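You operate a simulated robot arm through the tools that you are given. There is no shell and no other tool.

You are at the controls of a simulated robot arm. One attempt, no reset.

Task
Give both beakers one 25 ml dose from the dispenser.
Fine: the two on the bench; set the dial first and leave it; put each back where it stood; leave the dispenser head down. Set down upright: beaker.

The check looks at the end state, three seconds after you hand in, the way a careful person would. Anything else that was tipped, shoved, dropped, spilled or broken makes it a failure.

Robot
A 7-joint arm with a two-finger parallel gripper, fixed in place. Base frame: the origin is at the foot of the arm, x ahead of it, y to its left, z up. Readings come in mm, rad, newtons and seconds.
Its first joint turns from -2.496 to 2.496 rad. Payload 3 kg.
The tool frame sits at the grasp point between the pads (the TCP): z along the fingers, y along the line on which they close. The tips reach 30 mm beyond it. Largest opening 110 mm; finger width 20, thickness 10; the body of the gripper, 48 by 112 mm, starts 55 mm behind the TCP.
Orientation is told as [roll, pitch, yaw] about the base's x, y, z axes, in that order, counted from this pose: with the fingers straight down and closing along the base's y, the tool's x points along the base's -x, its y along +y and its z along -z.

Tools
- The arm moves only by the tool nudge_tool. Its argument "motion" is a list that holds one entry, the list of rows, each a list of 7 numbers: the shift along the base's x, y, z in m, then the turn, a rotation vector about the base's x, y, z in rad, then the opening in per cent of the stroke, from 0 (shut) to 100 (fully open). In form: [[[tx, ty, tz, wx, wy, wz, jaw], ...]]. A call has 1 to 20 rows; each row is the pose to reach, as a shift and turn from the pose commanded when the call began. A row lasts 0.2 s, in which the tool goes at most 50 mm and 0.15 rad; a call with a longer step from one row to the next is refused whole, and so is a gripper value outside its range. Where a pose cannot be reached the arm comes as near as it can. A force on the tool above 40 N (or 10 N above the force at the start of the call, whichever is more), or a blocked arm, ends the call early, and 0.2 s more pass. Each finger travels about 108 mm/s and halts on what it meets, pressing with about 43 N; the grip force reading is that of the motor and also rises with nothing between the fingers. The clock runs only during rows and for 0.2 s after the last one: add rows that repeat a pose to give the fingers time. It gives the time, the measured TCP pose, the force on the tool (base axes), the opening and the grip force at its end, in the units of the frame above (readings bear some noise), with the torque about the TCP (base axes, N m) and any sound that the robot's microphone picked up.
- Cameras (640 x 400 px; columns grow to the right, rows downward): "scene" is fixed at [402.4, -497.6, 1758.8]; the picture's right is [0.54, -0.84, 0.00], its down [-0.73, -0.47, -0.50] and it looks along [0.42, 0.27, -0.87] (base axes); focal length 352 px, centre (320, 200). "wrist" rides on the gripper at [73, 17, -103] in the tool frame; the picture's right is [-0.23, 0.97, 0.00], its down [-0.76, -0.18, -0.62] and it looks along [-0.61, -0.14, 0.78] (tool axes); focal length 222 px, centre (320, 200). There is no depth. A picture from a camera that has moved, and an enlarged one, comes with that camera's place and axes in the base frame and with its lens. The place of the scene camera against the robot may be out by one fixed shift of up to 12 mm in any direction.
- camera(camera): a new picture of that camera. The clock stands still meanwhile.
- lift_body(by): slides the trunk up (or, below 0, down) by that many mm; the arm rides with it, the base frame stays. It gives what a move gives, with no picture.
- zoom(camera, box): a new picture of the part [left, top, right, bottom] of that camera's present view, enlarged. The clock stands still meanwhile.
- close_job(): hands the job in; it is judged then, once.

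Nothing tells you positions but the pictures and the camera data. Unless the task says otherwise, let go and move clear before handing in.

The tools are called after ">>>" by a JSON object that holds its "fn" and its "kwargs". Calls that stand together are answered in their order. nudge_tool: Moves the arm, as the interface text tells. Its arguments: {"type":"object","properties":{"motion":{"type":"array","items":{"type":"array","items":{"type":"array","items":{"type":"number"}}}}},"required":["motion"]} The other tools are called the same way: lift_body (by) slides the trunk up or down; camera (camera) takes a picture; zoom (camera, box) takes an enlarged picture of a part of a camera's view; close_job () hands the job in.

At the start:

```text
time_s: 0.0
tool_pos: [361.0, -172.3, 986.1]
ee_rot: [-3.122, -0.032, -3.133]
ft_force: [0.2, 0.2, 0.3]
moment: [-0.02, -0.01, 0.03]
gripper_width: 109.8
grasp_force: 0.0
trunk travel left (down, up): [-679.0, 211.0]
```

scene: 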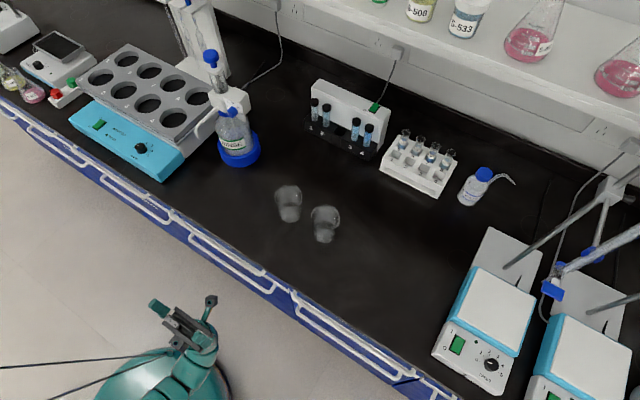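
wrist: 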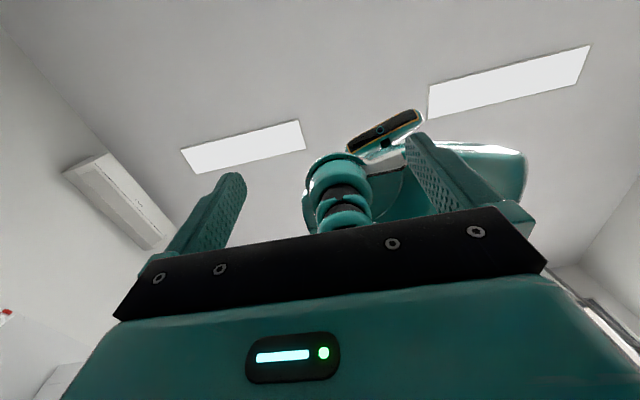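

I see a bench with a blue-topped dispenser bottle and two glass beakers. The gripper currently points up at the ceiling. I'll take closer looks before moving anything.

>>> {"fn": "zoom", "kwargs": {"camera": "scene", "box": [160, 20, 320, 180]}}

>>> {"fn": "zoom", "kwargs": {"camera": "scene", "box": [240, 160, 400, 260]}}

>>> {"fn": "zoom", "kwargs": {"camera": "scene", "box": [100, 260, 260, 400]}}

```text
2.50 times, centred on (240, 100) of scene
camera zoom: at [402.4, -497.6, 1758.8], right [0.54, -0.84, 0.0], down [-0.73, -0.47, -0.5], along [0.42, 0.27, -0.87], focal length 879 px, centre (520, 450)
```

zoom: 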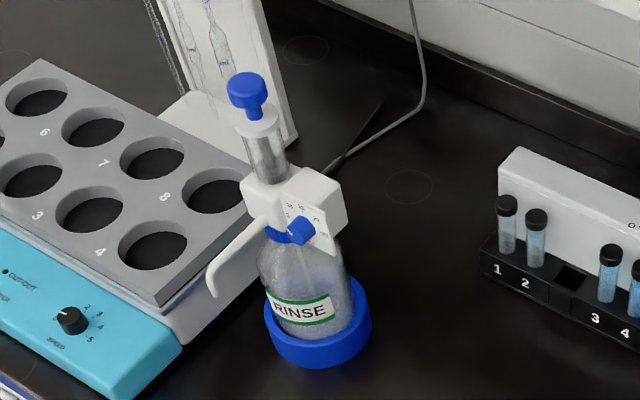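

```text
4.00 times, centred on (320, 210) of scene
camera zoom: at [402.4, -497.6, 1758.8], right [0.54, -0.84, 0.0], down [-0.73, -0.47, -0.5], along [0.42, 0.27, -0.87], focal length 1406 px, centre (320, 160)
```

zoom: 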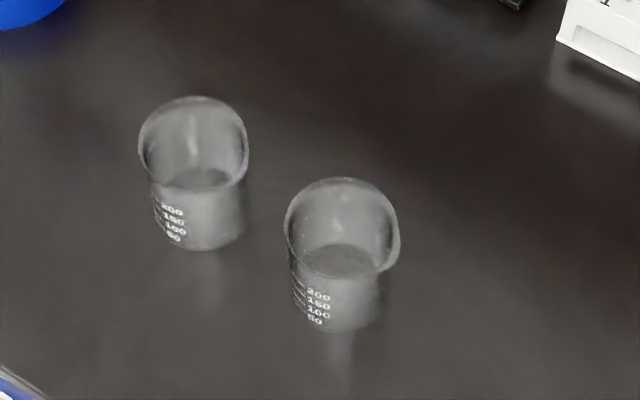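

```text
2.86 times, centred on (180, 330) of scene
camera zoom: at [402.4, -497.6, 1758.8], right [0.54, -0.84, 0.0], down [-0.73, -0.47, -0.5], along [0.42, 0.27, -0.87], focal length 1004 px, centre (720, -171)
```

zoom: 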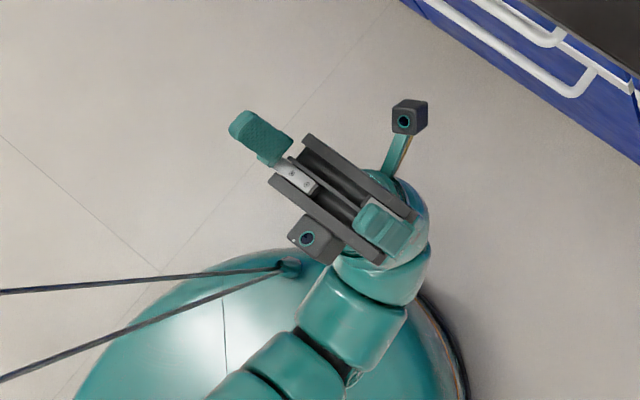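

The dispenser has a blue knob on top, a blue dial on its side, and a spout that points front-left. Next I'll enlarge the dial and plunger, then the bench edge, to work out heights.

>>> {"fn": "zoom", "kwargs": {"camera": "scene", "box": [205, 80, 255, 111]}}

>>> {"fn": "zoom", "kwargs": {"camera": "scene", "box": [190, 40, 270, 170]}}

>>> {"fn": "zoom", "kwargs": {"camera": "scene", "box": [0, 0, 200, 125]}}

>>> {"fn": "zoom", "kwargs": {"camera": "scene", "box": [300, 60, 520, 220]}}

```text
12.80 times, centred on (230, 96) of scene
camera zoom: at [402.4, -497.6, 1758.8], right [0.54, -0.84, 0.0], down [-0.73, -0.47, -0.5], along [0.42, 0.27, -0.87], focal length 4500 px, centre (1472, 1538)
```

zoom: 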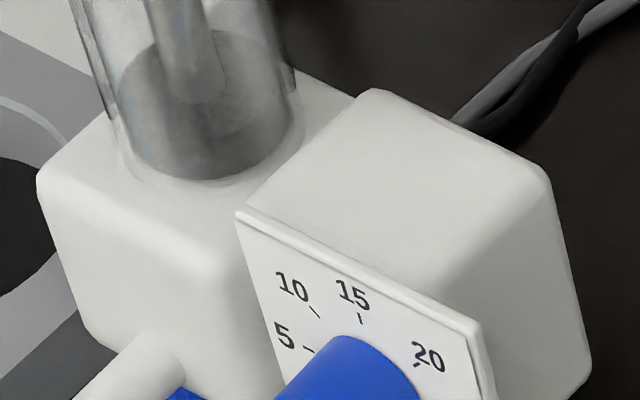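

```text
3.08 times, centred on (230, 105) of scene
camera zoom: at [402.4, -497.6, 1758.8], right [0.54, -0.84, 0.0], down [-0.73, -0.47, -0.5], along [0.42, 0.27, -0.87], focal length 1082 px, centre (597, 492)
```

zoom: 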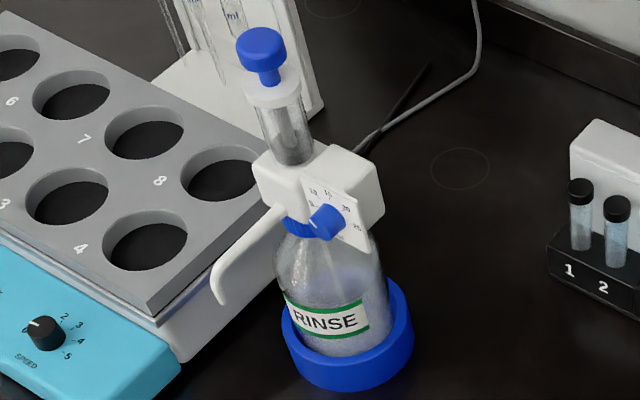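

```text
3.20 times, centred on (100, 62) of scene
camera zoom: at [402.4, -497.6, 1758.8], right [0.54, -0.84, 0.0], down [-0.73, -0.47, -0.5], along [0.42, 0.27, -0.87], focal length 1125 px, centre (1024, 640)
```

zoom: 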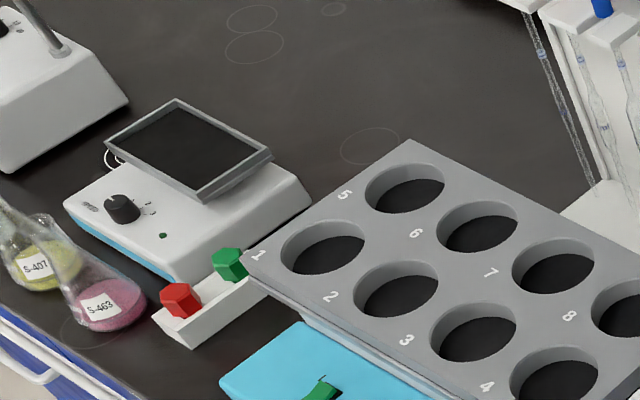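

```text
2.50 times, centred on (410, 140) of scene
camera zoom: at [402.4, -497.6, 1758.8], right [0.54, -0.84, 0.0], down [-0.73, -0.47, -0.5], along [0.42, 0.27, -0.87], focal length 879 px, centre (95, 350)
```

zoom: 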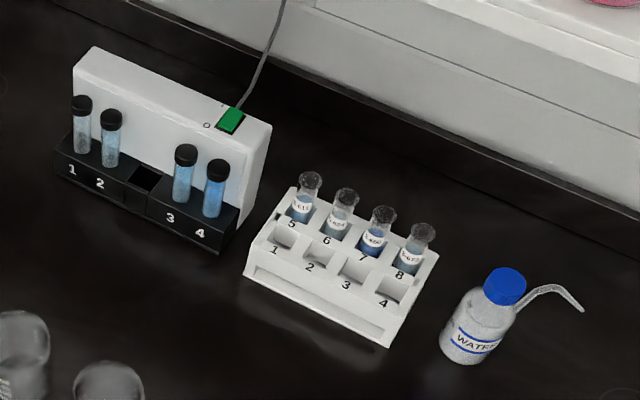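

>>> {"fn": "zoom", "kwargs": {"camera": "scene", "box": [222, 96, 262, 121]}}

>>> {"fn": "zoom", "kwargs": {"camera": "scene", "box": [195, 40, 255, 78]}}

>>> {"fn": "zoom", "kwargs": {"camera": "scene", "box": [190, 100, 270, 170]}}

```text
16.00 times, centred on (242, 108) of scene
camera zoom: at [402.4, -497.6, 1758.8], right [0.54, -0.84, 0.0], down [-0.73, -0.47, -0.5], along [0.42, 0.27, -0.87], focal length 5625 px, centre (1568, 1664)
```

zoom: 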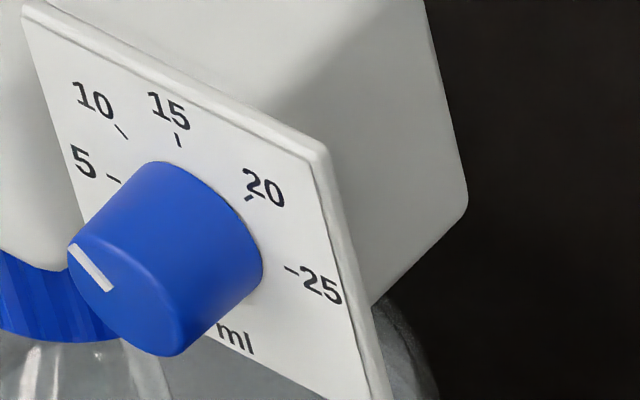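

```text
10.53 times, centred on (225, 59) of scene
camera zoom: at [402.4, -497.6, 1758.8], right [0.54, -0.84, 0.0], down [-0.73, -0.47, -0.5], along [0.42, 0.27, -0.87], focal length 3701 px, centre (1320, 1684)
```

zoom: 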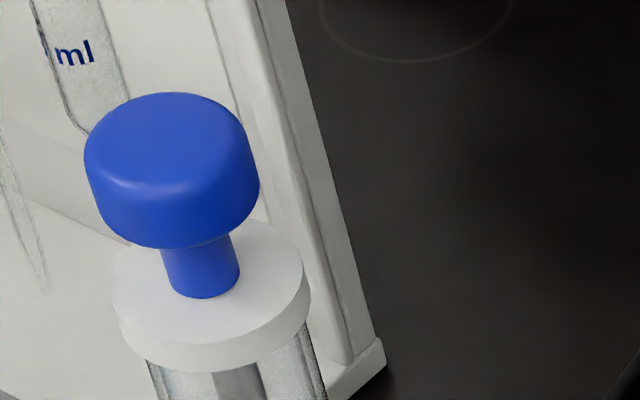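

```text
5.71 times, centred on (230, 135) of scene
camera zoom: at [402.4, -497.6, 1758.8], right [0.54, -0.84, 0.0], down [-0.73, -0.47, -0.5], along [0.42, 0.27, -0.87], focal length 2009 px, centre (834, 571)
```

zoom: 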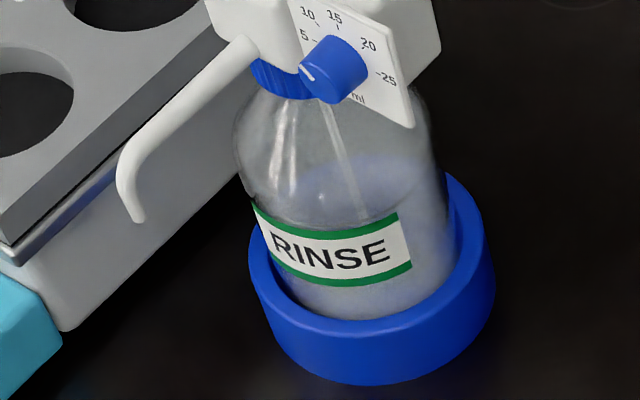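

The gripper points up and the bench begins roughly 160 mm ahead of it. I take the dispenser's dial to face the robot (-x) and to read about 10 ml. I'll raise the trunk for clearance and then turn the tool toward forward and down so the wrist camera sees the bench.

>>> {"fn": "lift_body", "kwargs": {"by": 150}}

```text
time_s: 1.8
tool_pos: [361.6, -172.3, 1135.5]
ee_rot: [-3.121, -0.033, -3.13]
ft_force: [-0.2, 0.9, -0.1]
moment: [0.01, -0.01, 0.04]
gripper_width: 110.0
grasp_force: 0.1
trunk travel left (down, up): [-829.0, 61.0]
```

The trunk is up with the tool at z≈1135 mm. Now I'll pitch the tool forward about +y, halfway first.

>>> {"fn": "nudge_tool", "kwargs": {"motion": [[[0, 0, 0, 0, 0.14, 0, 100], [0, 0, 0, 0, 0.28, 0, 100], [0, 0, 0, 0, 0.42, 0, 100], [0, 0, 0, 0, 0.56, 0, 100], [0, 0, 0, 0, 0.7, 0, 100], [0, 0, 0, 0, 0.84, 0, 100], [0, 0, 0, 0, 0.98, 0, 100], [0, 0, 0, 0, 1.12, 0, 100], [0, 0, 0, 0, 1.26, 0, 100], [0, 0, 0, 0, 1.4, 0, 100], [0, 0, 0, 0, 1.54, 0, 100]]]}}

```text
time_s: 4.2
tool_pos: [365.5, -178.3, 1057.8]
ee_rot: [2.86, -1.53, -2.839]
ft_force: [0.3, -0.7, 0.2]
moment: [0.0, 0.0, 0.01]
gripper_width: 110.1
grasp_force: 0.1
out of reach, approached as far as the arm can: row 9, 10, 11
trunk travel left (down, up): [-829.0, 61.0]
```

The last rows came up short of reach, so the tool has sagged to z≈1058. I'll look at the arm's posture before going further.

>>> {"fn": "camera", "kwargs": {"camera": "scene"}}

>>> {"fn": "camera", "kwargs": {"camera": "wrist"}}

```text
taken
```

scene: 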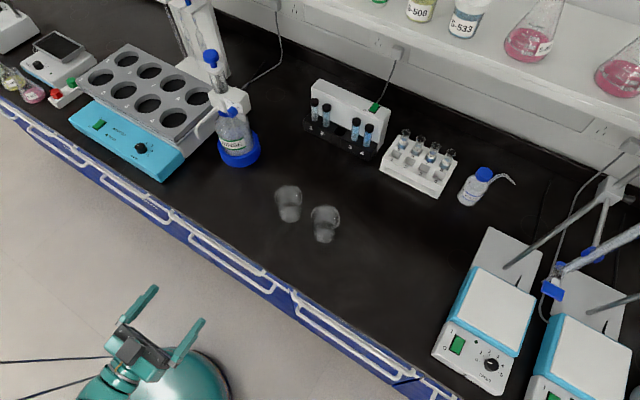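

```text
taken
camera wrist: at [265.0, -163.7, 980.0], right [-0.03, 0.97, 0.24], down [-0.65, -0.2, 0.73], along [0.76, -0.13, 0.64], focal length 222 px, centre (320, 200)
```

wrist: 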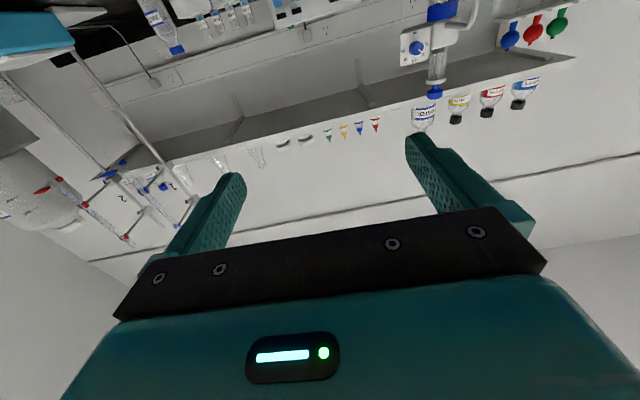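

The wrist camera sees the dispenser upside-down, with the dial facing the robot. I'll enlarge that for detail.

>>> {"fn": "zoom", "kwargs": {"camera": "wrist", "box": [370, 0, 480, 140]}}

>>> {"fn": "zoom", "kwargs": {"camera": "wrist", "box": [390, 20, 446, 76]}}

>>> {"fn": "zoom", "kwargs": {"camera": "scene", "box": [60, 260, 260, 400]}}

```text
2.86 times, centred on (425, 70) of wrist
camera zoom: at [265.0, -163.7, 980.0], right [-0.03, 0.97, 0.24], down [-0.65, -0.2, 0.73], along [0.76, -0.13, 0.64], focal length 635 px, centre (20, 571)
```

zoom: 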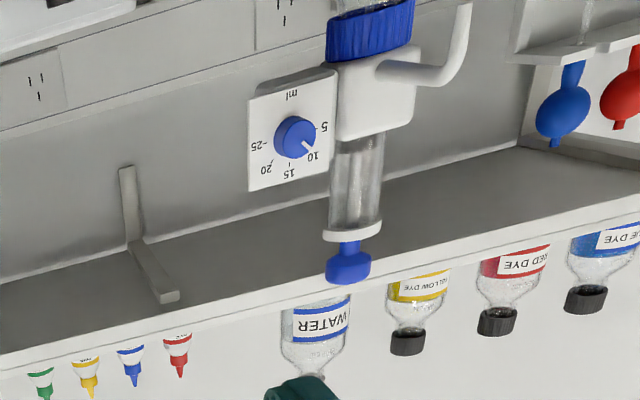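

```text
7.14 times, centred on (418, 48) of wrist
camera zoom: at [265.0, -163.7, 980.0], right [-0.03, 0.97, 0.24], down [-0.65, -0.2, 0.73], along [0.76, -0.13, 0.64], focal length 1587 px, centre (-380, 1286)
```

zoom: 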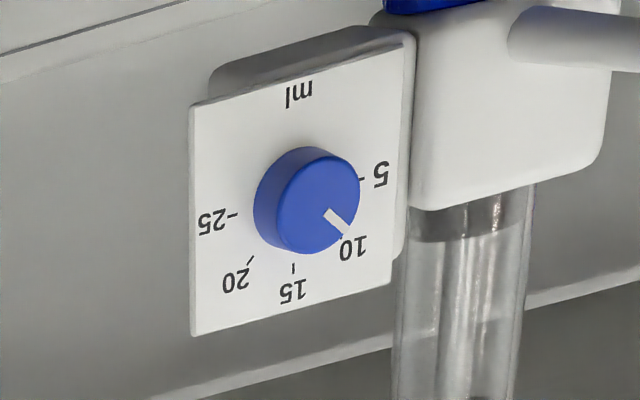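

```text
2.86 times, centred on (160, 330) of scene
camera zoom: at [402.4, -497.6, 1758.8], right [0.54, -0.84, 0.0], down [-0.73, -0.47, -0.5], along [0.42, 0.27, -0.87], focal length 1004 px, centre (777, -171)
```

zoom: 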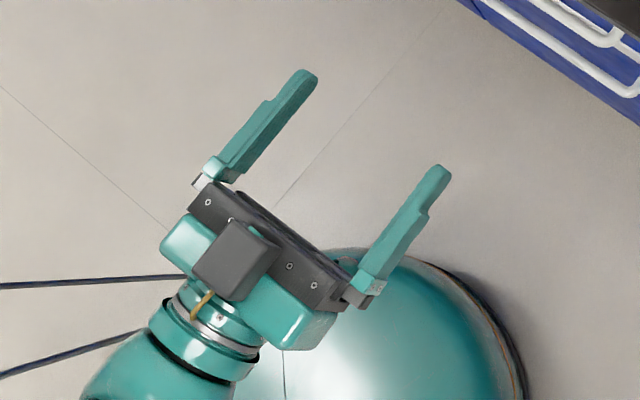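

Cross-checking both cameras gives these positions:
- Dial face: about [809, 34, 1094], currently at 10.
- Plunger head: about [855, 96, 1212].
- Spout tip: about [734, 94, 1037].
- Bench top: somewhere near z≈850.

I'll push the tool forward to a comfortable reach and then roll it so the camera ends up on top.

>>> {"fn": "nudge_tool", "kwargs": {"motion": [[[0.04, 0, 0, 0, 0, 0, 100], [0.08, 0, 0, 0, 0, 0, 100], [0.12, 0, 0, 0, 0, 0, 100], [0.16, 0, 0, 0, 0, 0, 100], [0.16, 0, 0, 0, 0, 0, 100]]]}}

```text
time_s: 5.3
tool_pos: [525.8, -177.6, 1055.5]
ee_rot: [1.733, -1.558, -1.719]
ft_force: [0.1, -0.2, 0.1]
moment: [0.0, 0.01, -0.02]
gripper_width: 110.0
grasp_force: 0.1
trunk travel left (down, up): [-829.0, 61.0]
```

The forward pose holds with the tool horizontal at x≈526. Now I'll roll about the tool axis (+x) to test the wrist's range and bring the camera on top.

>>> {"fn": "nudge_tool", "kwargs": {"motion": [[[0, 0, 0.01, 0.15, 0, 0, 100], [0, 0, 0.02, 0.3, 0, 0, 100], [0, 0, 0.03, 0.45, 0, 0, 100], [0, 0, 0.04, 0.6, 0, 0, 100], [0, 0, 0.05, 0.75, 0, 0, 100], [0, 0, 0.05, 0.9, 0, 0, 100], [0, 0, 0.05, 1.05, 0, 0, 100], [0, 0, 0.05, 1.2, 0, 0, 100], [0, 0, 0.05, 1.35, 0, 0, 100], [0, 0, 0.05, 1.5, 0, 0, 100], [0, 0, 0.05, 1.65, 0, 0, 100], [0, 0, 0.05, 1.8, 0, 0, 100], [0, 0, 0.05, 1.95, 0, 0, 100], [0, 0, 0.05, 2.1, 0, 0, 100], [0, 0, 0.05, 2.25, 0, 0, 100], [0, 0, 0.05, 2.4, 0, 0, 100], [0, 0, 0.05, 2.55, 0, 0, 100], [0, 0, 0.05, 2.7, 0, 0, 100], [0, 0, 0.05, 2.85, 0, 0, 100], [0, 0, 0.05, 3.0, 0, 0, 100]]]}}

```text
time_s: 9.6
tool_pos: [524.9, -173.1, 1105.0]
ee_rot: [1.605, 1.438, -1.557]
ft_force: [0.6, 1.3, 0.4]
moment: [0.01, 0.0, -0.01]
gripper_width: 110.1
grasp_force: 0.0
trunk travel left (down, up): [-829.0, 61.0]
```

The wrist rolled a full 3.0 rad without trouble. I'll finish the last bit and look with the camera now on top.

>>> {"fn": "nudge_tool", "kwargs": {"motion": [[[0, 0, 0, 0.13, 0, 0, 100], [0, 0, 0, 0.13, 0, 0, 100]]]}}

>>> {"fn": "camera", "kwargs": {"camera": "wrist"}}

>>> {"fn": "camera", "kwargs": {"camera": "scene"}}

```text
time_s: 10.2
tool_pos: [527.9, -174.0, 1106.0]
ee_rot: [3.101, 1.566, -0.061]
ft_force: [-0.2, 0.2, -0.2]
moment: [0.01, 0.01, -0.02]
gripper_width: 110.0
grasp_force: 0.1
trunk travel left (down, up): [-829.0, 61.0]
```

```text
taken
camera wrist: at [424.1, -188.7, 1176.3], right [-0.02, -0.97, -0.23], down [-0.61, 0.19, -0.77], along [0.79, 0.12, -0.6], focal length 222 px, centre (320, 200)
```

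wrist: 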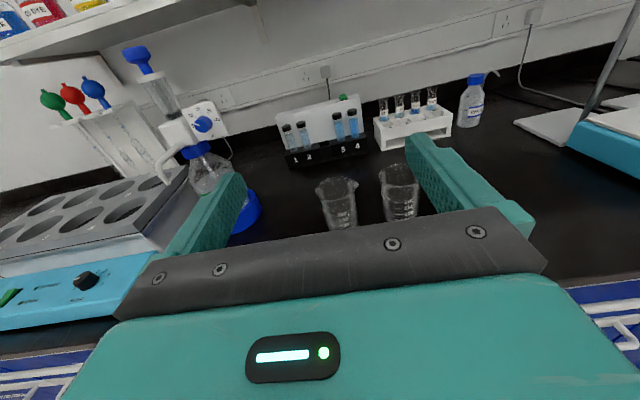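

```text
taken
```

scene: 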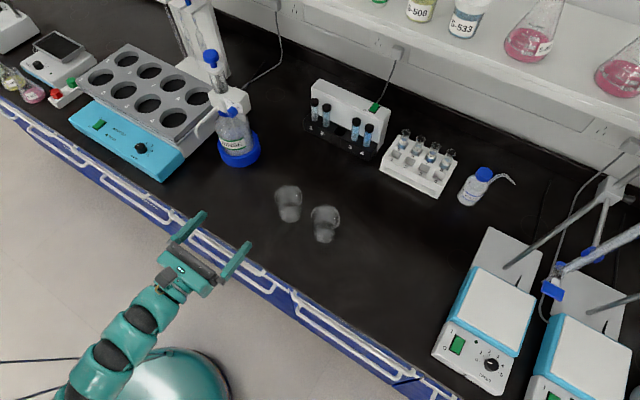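

Both beakers, the dispenser and the racks are now in view. I'll zoom in on the beakers and on the dispenser.

>>> {"fn": "zoom", "kwargs": {"camera": "wrist", "box": [290, 150, 450, 240]}}

>>> {"fn": "zoom", "kwargs": {"camera": "wrist", "box": [100, 30, 290, 250]}}

>>> {"fn": "zoom", "kwargs": {"camera": "scene", "box": [265, 175, 355, 250]}}

```text
4.00 times, centred on (370, 195) of wrist
camera zoom: at [424.1, -188.7, 1176.3], right [-0.02, -0.97, -0.23], down [-0.61, 0.19, -0.77], along [0.79, 0.12, -0.6], focal length 888 px, centre (120, 220)
```

zoom: 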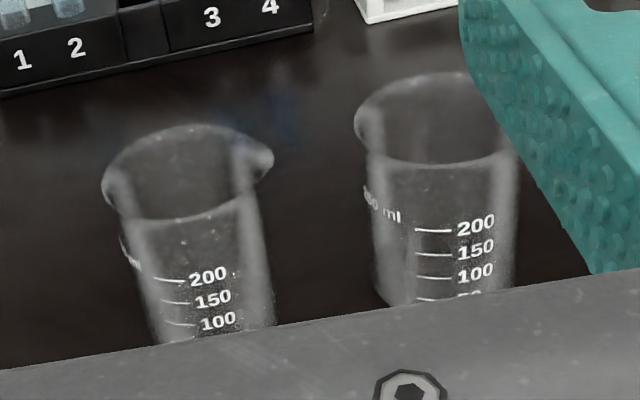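

```text
1.82 times, centred on (195, 140) of wrist
camera zoom: at [424.1, -188.7, 1176.3], right [-0.02, -0.97, -0.23], down [-0.61, 0.19, -0.77], along [0.79, 0.12, -0.6], focal length 404 px, centre (547, 309)
```

zoom: 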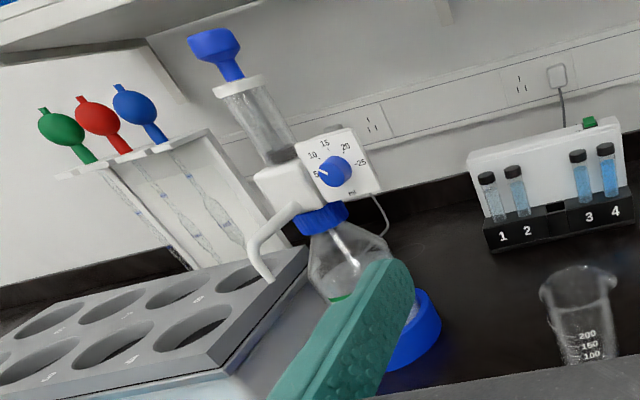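

```text
5.33 times, centred on (310, 212) of scene
camera zoom: at [402.4, -497.6, 1758.8], right [0.54, -0.84, 0.0], down [-0.73, -0.47, -0.5], along [0.42, 0.27, -0.87], focal length 1875 px, centre (373, 133)
```

zoom: 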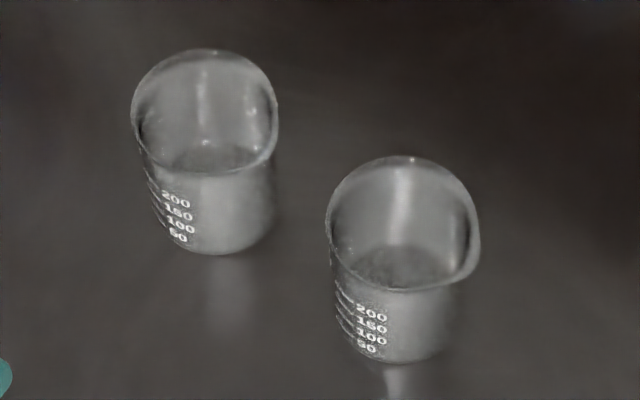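

From both cameras I take the beakers to stand at about (755, -171) and (758, -286), with rims near z≈948. The dial is the first job, so I'm moving in front of it at a safe standoff to measure it at close range.

>>> {"fn": "nudge_tool", "kwargs": {"motion": [[[0.02, 0.04, 0, 0, 0, 0, 100], [0.04, 0.08, 0, 0, 0, 0, 100], [0.06, 0.12, 0, 0, 0, 0, 100], [0.08, 0.16, 0, 0, 0, 0, 100], [0.1, 0.2, 0, 0, 0, 0, 80], [0.11, 0.208, 0, 0, 0, 0, 60], [0.12, 0.208, 0, 0, 0, 0, 50], [0.12, 0.208, 0, 0, 0, 0, 50]]]}}

>>> {"fn": "camera", "kwargs": {"camera": "wrist"}}

>>> {"fn": "camera", "kwargs": {"camera": "scene"}}

```text
time_s: 11.9
tool_pos: [646.6, 34.9, 1105.6]
ee_rot: [2.567, 1.569, -0.595]
ft_force: [-0.5, -1.1, 0.0]
moment: [0.01, 0.02, -0.02]
gripper_width: 54.9
grasp_force: 0.0
trunk travel left (down, up): [-829.0, 61.0]
```

```text
taken
camera wrist: at [543.9, 20.3, 1177.0], right [-0.02, -0.97, -0.23], down [-0.62, 0.19, -0.76], along [0.79, 0.12, -0.61], focal length 222 px, centre (320, 200)
```

wrist: 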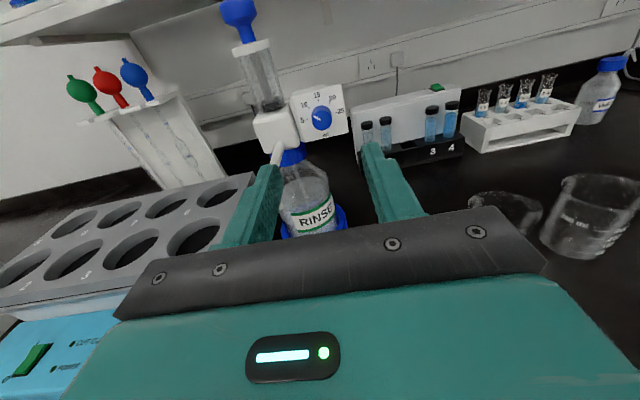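

```text
taken
```

scene: 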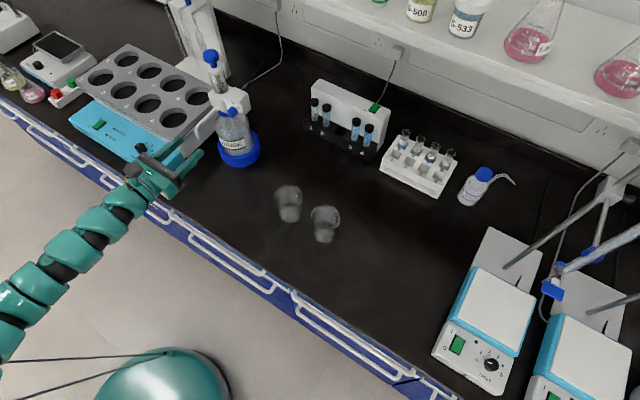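

The tool is in front of the dial with nothing touched. I'll zoom in to measure the dial and the spout closely.

>>> {"fn": "zoom", "kwargs": {"camera": "wrist", "box": [280, 75, 360, 145]}}

>>> {"fn": "zoom", "kwargs": {"camera": "wrist", "box": [200, 90, 360, 240]}}

>>> {"fn": "zoom", "kwargs": {"camera": "wrist", "box": [190, 0, 320, 110]}}

>>> {"fn": "zoom", "kwargs": {"camera": "scene", "box": [120, 90, 270, 220]}}

```text
5.71 times, centred on (320, 110) of wrist
camera zoom: at [543.9, 20.3, 1177.0], right [-0.02, -0.97, -0.23], down [-0.62, 0.19, -0.76], along [0.79, 0.12, -0.61], focal length 1269 px, centre (320, 714)
```

zoom: 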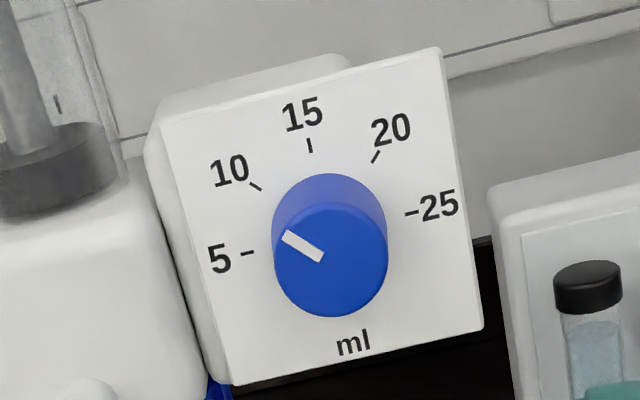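

```text
2.67 times, centred on (280, 165) of wrist
camera zoom: at [543.9, 20.3, 1177.0], right [-0.02, -0.97, -0.23], down [-0.62, 0.19, -0.76], along [0.79, 0.12, -0.61], focal length 592 px, centre (427, 293)
```

zoom: 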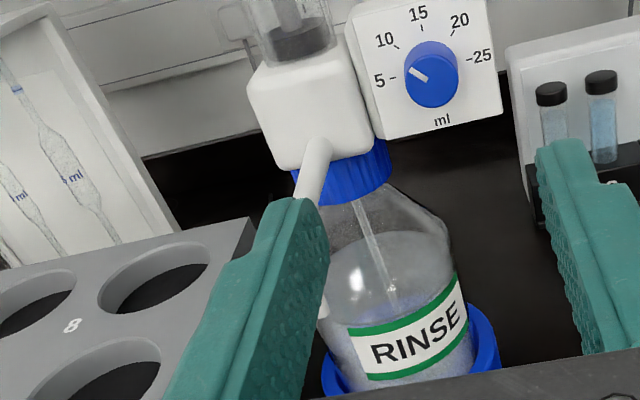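

```text
3.64 times, centred on (255, 55) of wrist
camera zoom: at [543.9, 20.3, 1177.0], right [-0.02, -0.97, -0.23], down [-0.62, 0.19, -0.76], along [0.79, 0.12, -0.61], focal length 808 px, centre (556, 727)
```

zoom: 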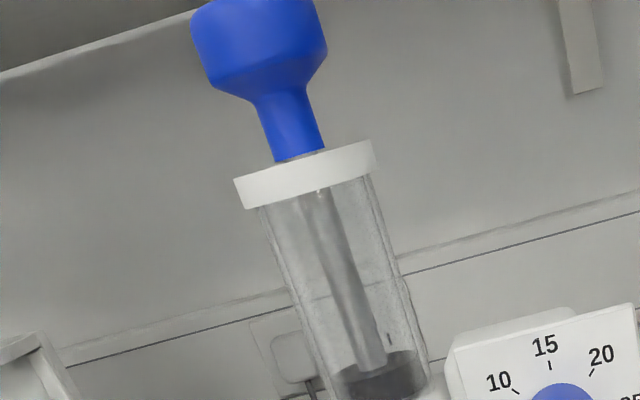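

```text
3.08 times, centred on (195, 155) of scene
camera zoom: at [402.4, -497.6, 1758.8], right [0.54, -0.84, 0.0], down [-0.73, -0.47, -0.5], along [0.42, 0.27, -0.87], focal length 1082 px, centre (705, 338)
```

zoom: 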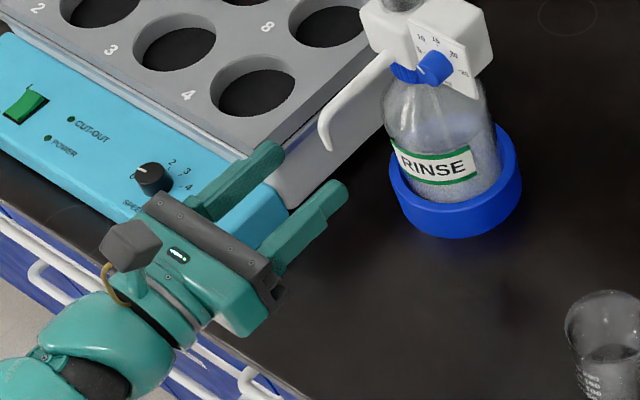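

I put the dial face at about [810, 33.5, 1088], protruding roughly 19 mm from its plate. The spout runs along y≈94 and ends near x≈730. I'll move closer, squaring the tool to +x, and measure again.

>>> {"fn": "nudge_tool", "kwargs": {"motion": [[[0.03, -0.001, -0.008, 0, 0, 0.02, 50], [0.06, -0.0014, -0.0176, 0, 0, 0.02, 50], [0.085, -0.0014, -0.0176, 0, 0, 0.02, 50], [0.085, -0.0014, -0.0176, 0, 0, 0.02, 50]]]}}

>>> {"fn": "camera", "kwargs": {"camera": "wrist"}}

>>> {"fn": "zoom", "kwargs": {"camera": "wrist", "box": [240, 30, 400, 130]}}

```text
time_s: 12.9
tool_pos: [732.5, 33.4, 1088.3]
ee_rot: [2.547, 1.565, -0.597]
ft_force: [-0.3, 0.8, 0.6]
moment: [0.0, -0.02, 0.02]
gripper_width: 55.0
grasp_force: 0.1
trunk travel left (down, up): [-829.0, 61.0]
```

```text
taken
camera wrist: at [629.6, 16.6, 1159.5], right [0.0, -0.97, -0.23], down [-0.62, 0.18, -0.76], along [0.78, 0.14, -0.61], focal length 222 px, centre (320, 200)
```

wrist: 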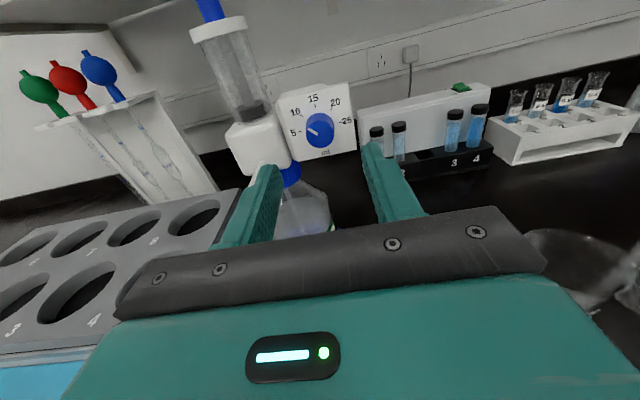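

```text
4.00 times, centred on (320, 80) of wrist
camera zoom: at [629.6, 16.6, 1159.5], right [0.0, -0.97, -0.23], down [-0.62, 0.18, -0.76], along [0.78, 0.14, -0.61], focal length 888 px, centre (320, 680)
```

zoom: 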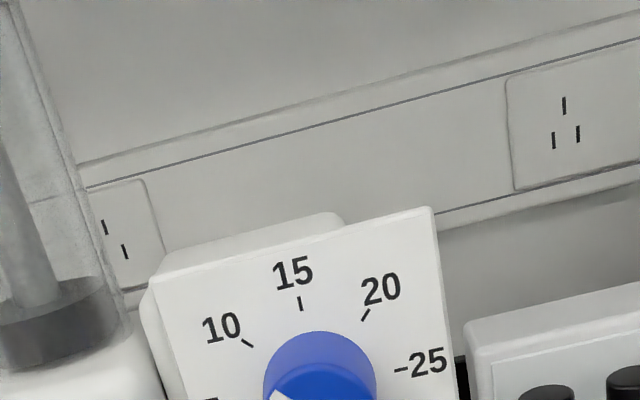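

>>> {"fn": "zoom", "kwargs": {"camera": "wrist", "box": [260, 75, 380, 175]}}

>>> {"fn": "zoom", "kwargs": {"camera": "wrist", "box": [200, 100, 340, 240]}}

```text
4.00 times, centred on (320, 125) of wrist
camera zoom: at [629.6, 16.6, 1159.5], right [0.0, -0.97, -0.23], down [-0.62, 0.18, -0.76], along [0.78, 0.14, -0.61], focal length 888 px, centre (320, 500)
```

zoom: 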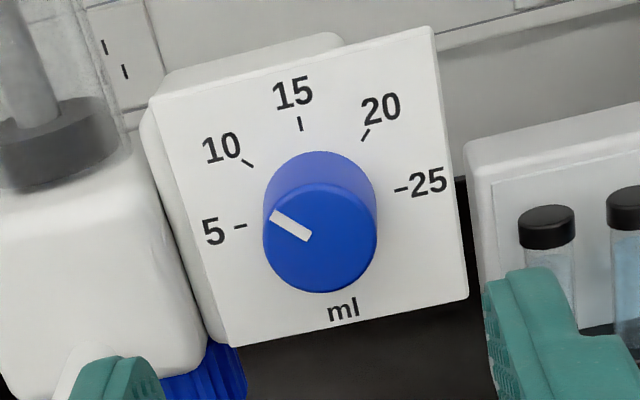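

```text
2.86 times, centred on (270, 170) of wrist
camera zoom: at [629.6, 16.6, 1159.5], right [0.0, -0.97, -0.23], down [-0.62, 0.18, -0.76], along [0.78, 0.14, -0.61], focal length 635 px, centre (463, 286)
```

zoom: 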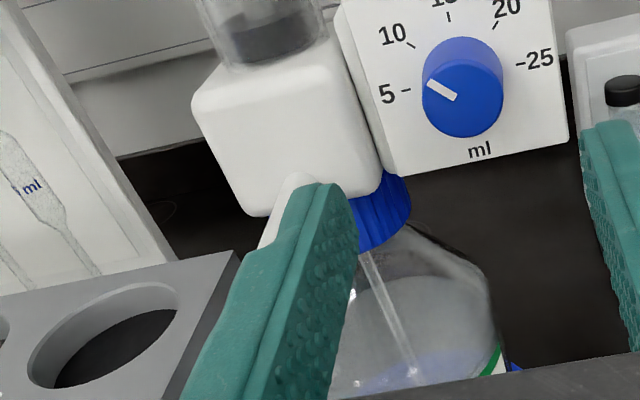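

The refined dial axis is y≈33, z≈1088, with the face at x≈811 and a knob about 24 mm across, and the tool is already on that axis. A full 135° turn could swing the gripper body into the spout, so I'll turn in two bites of about 67° with the body's narrow side facing the spout. Next I'm rolling the tool back to the start angle.

>>> {"fn": "nudge_tool", "kwargs": {"motion": [[[0, 0, 0, -0.15, 0, 0, 45], [0, 0, 0, -0.3, 0, 0, 40], [0, 0, 0, -0.45, 0, 0, 38], [0, 0, 0, -0.6, 0, 0, 38], [0, 0, 0, -0.75, 0, 0, 38], [0, 0, 0, -0.9, 0, 0, 38], [0, 0, 0, -1.05, 0, 0, 38], [0, 0, 0, -1.2, 0, 0, 38], [0, 0, 0, -1.35, 0, 0, 38], [0, 0, 0, -1.5, 0, 0, 38], [0, 0, 0, -1.65, 0, 0, 38], [0, 0, 0, -1.8, 0, 0, 38], [0, 0, 0, -1.95, 0, 0, 38], [0, 0, 0, -2.1, 0, 0, 38], [0, 0, 0, -2.25, 0, 0, 38], [0, 0, 0, -2.4, 0, 0, 38], [0, 0, 0, -2.53, 0, 0, 38], [0, 0, 0, -2.53, 0, 0, 38]]]}}

>>> {"fn": "camera", "kwargs": {"camera": "wrist"}}

>>> {"fn": "zoom", "kwargs": {"camera": "scene", "box": [150, 70, 280, 180]}}

```text
time_s: 16.8
tool_pos: [732.5, 34.5, 1088.7]
ee_rot: [1.569, -0.961, -1.568]
ft_force: [0.1, -0.2, -0.4]
moment: [0.02, -0.01, 0.01]
gripper_width: 41.9
grasp_force: 0.0
trunk travel left (down, up): [-829.0, 61.0]
```

```text
taken
camera wrist: at [630.0, 88.4, 1037.6], right [0.0, 0.67, 0.74], down [-0.62, -0.58, 0.52], along [0.78, -0.46, 0.42], focal length 222 px, centre (320, 200)
```

wrist: 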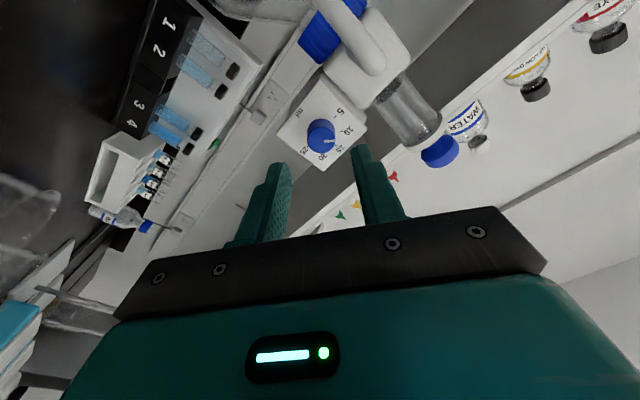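

```text
3.64 times, centred on (215, 125) of scene
camera zoom: at [402.4, -497.6, 1758.8], right [0.54, -0.84, 0.0], down [-0.73, -0.47, -0.5], along [0.42, 0.27, -0.87], focal length 1278 px, centre (702, 473)
```

zoom: 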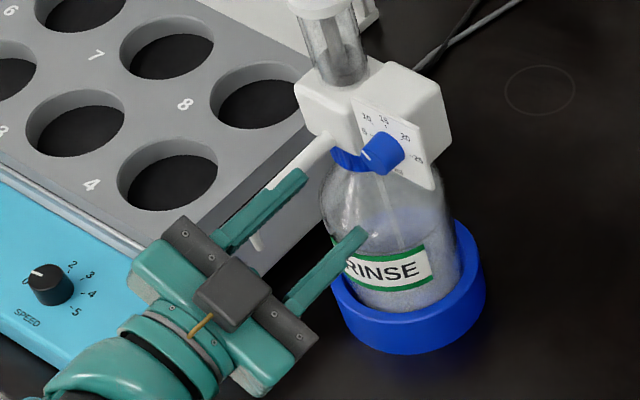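

The fingers straddle the dial's axis diagonally and the spout is clear. I'll zoom in to confirm centring and the spout clearance before advancing.

>>> {"fn": "zoom", "kwargs": {"camera": "wrist", "box": [260, 60, 400, 180]}}

>>> {"fn": "zoom", "kwargs": {"camera": "wrist", "box": [280, 0, 460, 180]}}

```text
3.33 times, centred on (330, 120) of wrist
camera zoom: at [630.0, 88.4, 1037.6], right [0.0, 0.67, 0.74], down [-0.62, -0.58, 0.52], along [0.78, -0.46, 0.42], focal length 740 px, centre (287, 467)
```

zoom: 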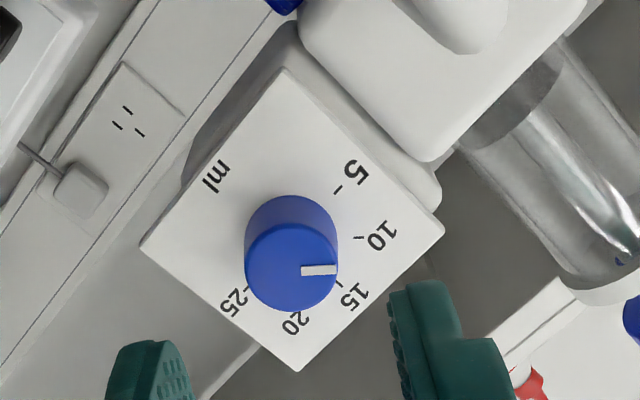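

```text
2.22 times, centred on (370, 90) of wrist
camera zoom: at [630.0, 88.4, 1037.6], right [0.0, 0.67, 0.74], down [-0.62, -0.58, 0.52], along [0.78, -0.46, 0.42], focal length 494 px, centre (209, 444)
```

zoom: 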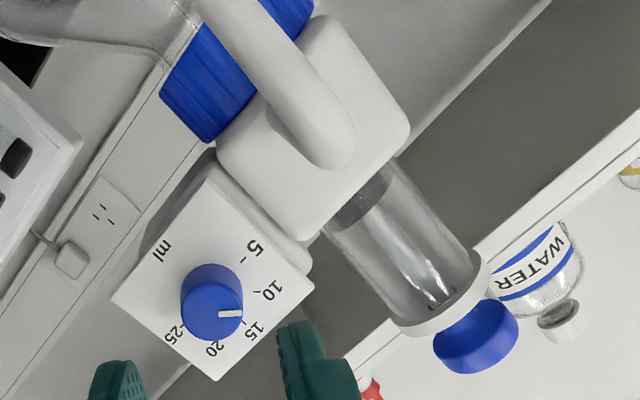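

Two views agree that the dial sits about 0.8 mm to -y and 2.3 mm above the tool axis, with its face at x≈806 and the plate at about 825. I'll correct for that and advance until the tips are just past the knob's face.

>>> {"fn": "nudge_tool", "kwargs": {"motion": [[[0, -0.0008, 0.0023, 0, 0, 0, 38], [0.02, -0.0008, 0.0023, 0, 0, 0, 38], [0.04, -0.0008, 0.0023, 0, 0, 0, 38], [0.048, -0.0008, 0.0023, 0, 0, 0, 38], [0.048, -0.0008, 0.0023, 0, 0, 0, 38]]]}}

>>> {"fn": "camera", "kwargs": {"camera": "wrist"}}

>>> {"fn": "zoom", "kwargs": {"camera": "scene", "box": [190, 80, 270, 150]}}

>>> {"fn": "zoom", "kwargs": {"camera": "wrist", "box": [240, 80, 400, 200]}}

```text
time_s: 17.9
tool_pos: [780.9, 34.5, 1090.8]
ee_rot: [1.568, -0.96, -1.571]
ft_force: [-0.1, 0.3, -0.8]
moment: [-0.02, 0.0, 0.03]
gripper_width: 41.9
grasp_force: 0.0
trunk travel left (down, up): [-829.0, 61.0]
```

```text
taken
camera wrist: at [677.8, 87.9, 1039.9], right [0.0, 0.67, 0.74], down [-0.62, -0.58, 0.52], along [0.78, -0.46, 0.42], focal length 222 px, centre (320, 200)
```

wrist: 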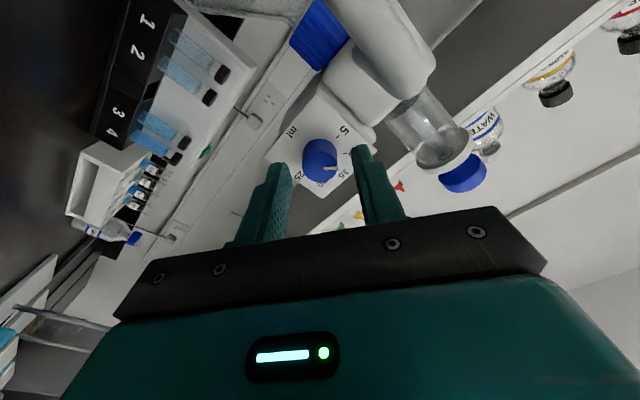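

```text
5.71 times, centred on (230, 115) of scene
camera zoom: at [402.4, -497.6, 1758.8], right [0.54, -0.84, 0.0], down [-0.73, -0.47, -0.5], along [0.42, 0.27, -0.87], focal length 2009 px, centre (834, 686)
```

zoom: 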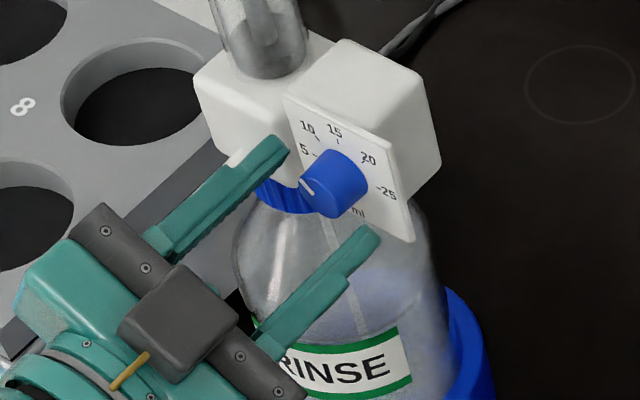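

```text
3.33 times, centred on (320, 140) of wrist
camera zoom: at [677.8, 87.9, 1039.9], right [0.0, 0.67, 0.74], down [-0.62, -0.58, 0.52], along [0.78, -0.46, 0.42], focal length 740 px, centre (320, 400)
```

zoom: 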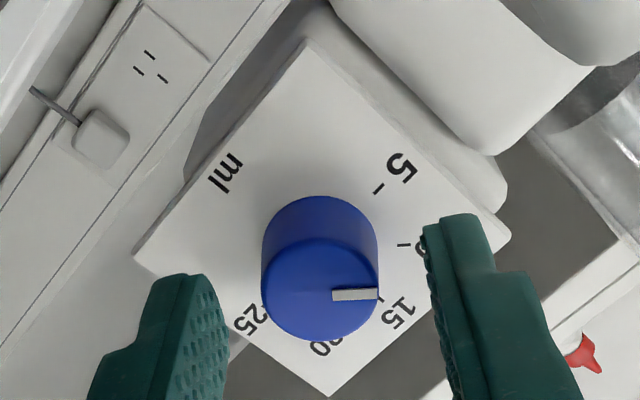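

The dial is centred between the fingers to within a fraction of a millimetre. I'll advance 8 mm more and close on it.

>>> {"fn": "nudge_tool", "kwargs": {"motion": [[[0.004, 0, 0, 0, 0, 0, 38], [0.008, 0, 0, 0, 0, 0, 38], [0.008, 0, 0, 0, 0, 0, 30], [0.008, 0, 0, 0, 0, 0, 22], [0.008, 0, 0, 0, 0, 0, 15], [0.008, 0, 0, 0, 0, 0, 12], [0.008, 0, 0, 0, 0, 0, 12]]]}}

>>> {"fn": "zoom", "kwargs": {"camera": "wrist", "box": [240, 80, 400, 200]}}

>>> {"fn": "zoom", "kwargs": {"camera": "scene", "box": [190, 80, 270, 150]}}

```text
time_s: 19.6
tool_pos: [790.1, 33.0, 1091.9]
ee_rot: [1.569, -0.96, -1.567]
ft_force: [1.5, 0.4, 0.7]
moment: [0.0, 0.22, 0.15]
gripper_width: 23.9
grasp_force: 44.6
trunk travel left (down, up): [-829.0, 61.0]
```

```text
3.33 times, centred on (320, 140) of wrist
camera zoom: at [686.0, 87.3, 1040.4], right [0.0, 0.67, 0.74], down [-0.62, -0.58, 0.52], along [0.78, -0.46, 0.42], focal length 740 px, centre (320, 400)
```

zoom: 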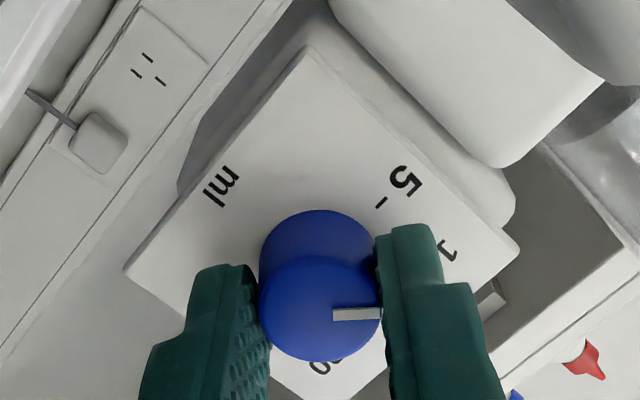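

```text
5.71 times, centred on (230, 115) of scene
camera zoom: at [402.4, -497.6, 1758.8], right [0.54, -0.84, 0.0], down [-0.73, -0.47, -0.5], along [0.42, 0.27, -0.87], focal length 2009 px, centre (834, 686)
```

zoom: 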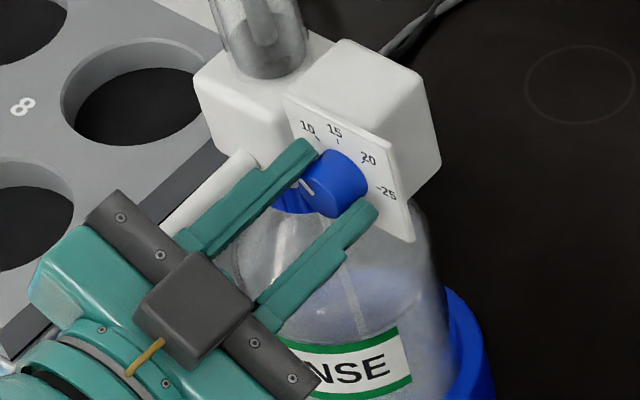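

The dial is gripped at 23.9 mm with almost no side load. Now I'm turning it clockwise as seen from the front (+x) by the first 67°.

>>> {"fn": "nudge_tool", "kwargs": {"motion": [[[0, 0, 0, 0.1, 0, 0, 12], [0, 0, 0, 0.2, 0, 0, 12], [0, 0, 0, 0.3, 0, 0, 12], [0, 0, 0, 0.4, 0, 0, 12], [0, 0, 0, 0.4, 0, 0, 12]]]}}

>>> {"fn": "zoom", "kwargs": {"camera": "wrist", "box": [240, 80, 400, 200]}}

>>> {"fn": "zoom", "kwargs": {"camera": "scene", "box": [190, 80, 270, 150]}}

```text
time_s: 20.8
tool_pos: [788.8, 33.5, 1090.3]
ee_rot: [1.57, -0.56, -1.569]
ft_force: [-3.9, 5.1, -4.1]
moment: [-0.03, -0.27, -0.48]
gripper_width: 23.9
grasp_force: 45.0
trunk travel left (down, up): [-829.0, 61.0]
```

```text
3.33 times, centred on (320, 140) of wrist
camera zoom: at [686.0, 102.1, 1065.8], right [0.0, 0.32, 0.95], down [-0.62, -0.74, 0.25], along [0.78, -0.59, 0.2], focal length 740 px, centre (320, 400)
```

zoom: 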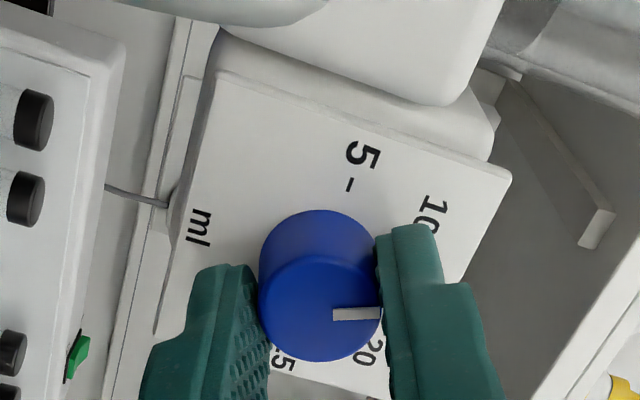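

```text
5.71 times, centred on (230, 115) of scene
camera zoom: at [402.4, -497.6, 1758.8], right [0.54, -0.84, 0.0], down [-0.73, -0.47, -0.5], along [0.42, 0.27, -0.87], focal length 2009 px, centre (834, 686)
```

zoom: 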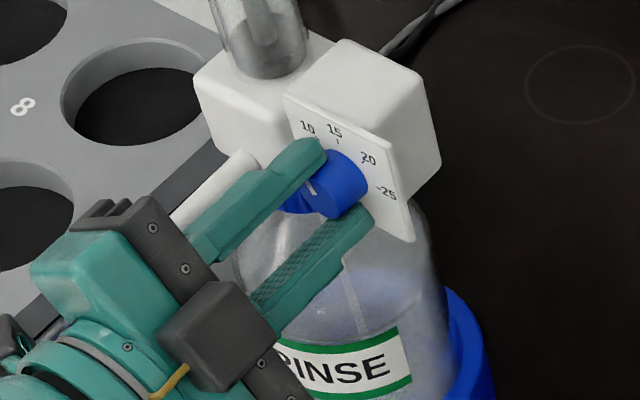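

The dial follows the grip, since the pointer stays aligned with the fingers, but a side force of about 6 N has built up. I'll relax it slightly toward +y/-z while turning on.

>>> {"fn": "nudge_tool", "kwargs": {"motion": [[[0, 0.0004, -0.0003, 0, 0, 0, 12], [0, 0.0004, -0.0003, 0.05, 0, 0, 12], [0, 0.0004, -0.0003, 0.1, 0, 0, 12], [0, 0.0004, -0.0003, 0.1, 0, 0, 12]]]}}

```text
time_s: 21.8
tool_pos: [788.5, 32.8, 1092.4]
ee_rot: [1.573, -0.457, -1.569]
ft_force: [1.2, 1.8, 2.0]
moment: [0.01, 0.33, 0.75]
gripper_width: 24.0
grasp_force: 44.9
trunk travel left (down, up): [-829.0, 61.0]
```

The side force dropped to about 2.5 N. I'll carry on turning in small amounts.

>>> {"fn": "nudge_tool", "kwargs": {"motion": [[[0, 0, 0, 0.08, 0, 0, 12], [0, 0, 0, 0.16, 0, 0, 12], [0, 0, 0, 0.24, 0, 0, 12], [0, 0, 0, 0.32, 0, 0, 12], [0, 0, 0, 0.32, 0, 0, 12]]]}}

```text
time_s: 22.9
tool_pos: [788.6, 32.8, 1091.1]
ee_rot: [1.573, -0.14, -1.57]
ft_force: [2.4, 3.4, 3.7]
moment: [0.0, -0.19, -0.27]
gripper_width: 24.1
grasp_force: 44.8
trunk travel left (down, up): [-829.0, 61.0]
```

Now at about 47° of the turn with a 5 N side load. I'll continue to the end of this first bite.

>>> {"fn": "nudge_tool", "kwargs": {"motion": [[[0, 0.0002, 0.0003, 0.08, 0, 0, 12], [0, 0.0002, 0.0003, 0.16, 0, 0, 12], [0, 0.0002, 0.0003, 0.24, 0, 0, 12], [0, 0.0002, 0.0003, 0.32, 0, 0, 12], [0, 0.0002, 0.0003, 0.358, 0, 0, 12], [0, 0.0002, 0.0003, 0.358, 0, 0, 12]]]}}

>>> {"fn": "zoom", "kwargs": {"camera": "wrist", "box": [240, 80, 400, 200]}}

>>> {"fn": "zoom", "kwargs": {"camera": "scene", "box": [190, 80, 270, 150]}}

```text
time_s: 24.4
tool_pos: [789.1, 32.2, 1090.8]
ee_rot: [1.572, 0.218, -1.57]
ft_force: [-6.3, -1.9, -3.4]
moment: [0.03, 0.25, -0.75]
gripper_width: 24.0
grasp_force: 44.8
trunk travel left (down, up): [-829.0, 61.0]
```

```text
3.33 times, centred on (320, 140) of wrist
camera zoom: at [686.1, 99.0, 1121.5], right [0.0, -0.43, 0.9], down [-0.62, -0.71, -0.34], along [0.78, -0.56, -0.27], focal length 740 px, centre (320, 400)
```

zoom: 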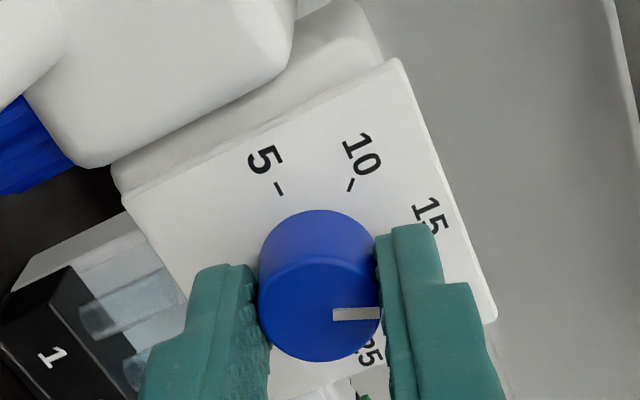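

```text
5.71 times, centred on (230, 115) of scene
camera zoom: at [402.4, -497.6, 1758.8], right [0.54, -0.84, 0.0], down [-0.73, -0.47, -0.5], along [0.42, 0.27, -0.87], focal length 2009 px, centre (834, 686)
```

zoom: 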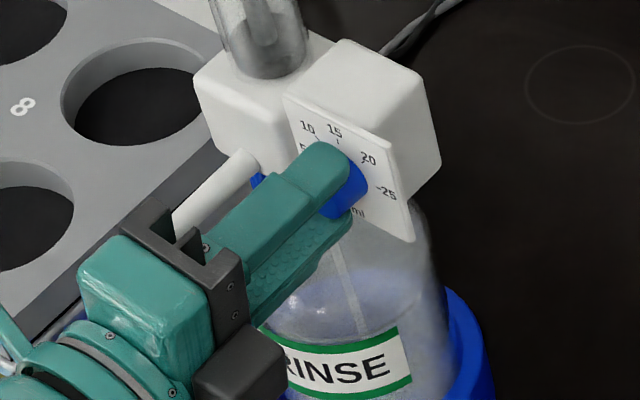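

That was 67.5° of turn, so the pointer should sit between 15 and 20. I'll release slightly, roll back around the knob and re-grip.

>>> {"fn": "nudge_tool", "kwargs": {"motion": [[[0, 0, 0, 0, 0, 0, 20], [0, 0, 0, 0, 0, 0, 28], [0, 0, 0, 0, 0, 0, 33], [0, 0, 0, 0, 0, 0, 33]]]}}

>>> {"fn": "zoom", "kwargs": {"camera": "wrist", "box": [240, 80, 400, 200]}}

```text
time_s: 25.4
tool_pos: [790.2, 32.9, 1091.2]
ee_rot: [1.572, 0.219, -1.568]
ft_force: [0.5, -0.2, -0.6]
moment: [0.02, -0.03, 0.01]
gripper_width: 36.2
grasp_force: 0.1
trunk travel left (down, up): [-829.0, 61.0]
```

```text
3.33 times, centred on (320, 140) of wrist
camera zoom: at [686.7, 99.2, 1121.7], right [0.0, -0.43, 0.9], down [-0.62, -0.71, -0.34], along [0.78, -0.56, -0.27], focal length 740 px, centre (320, 400)
```

zoom: 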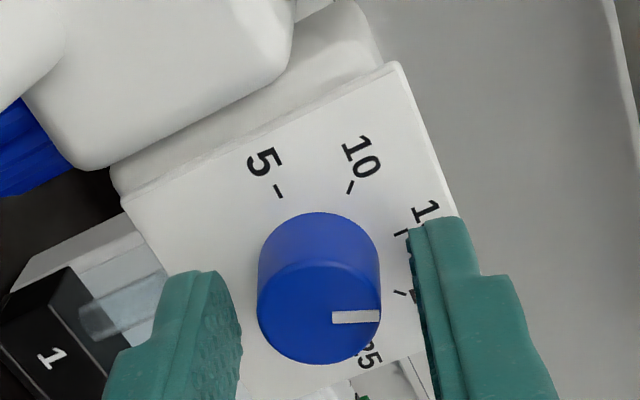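

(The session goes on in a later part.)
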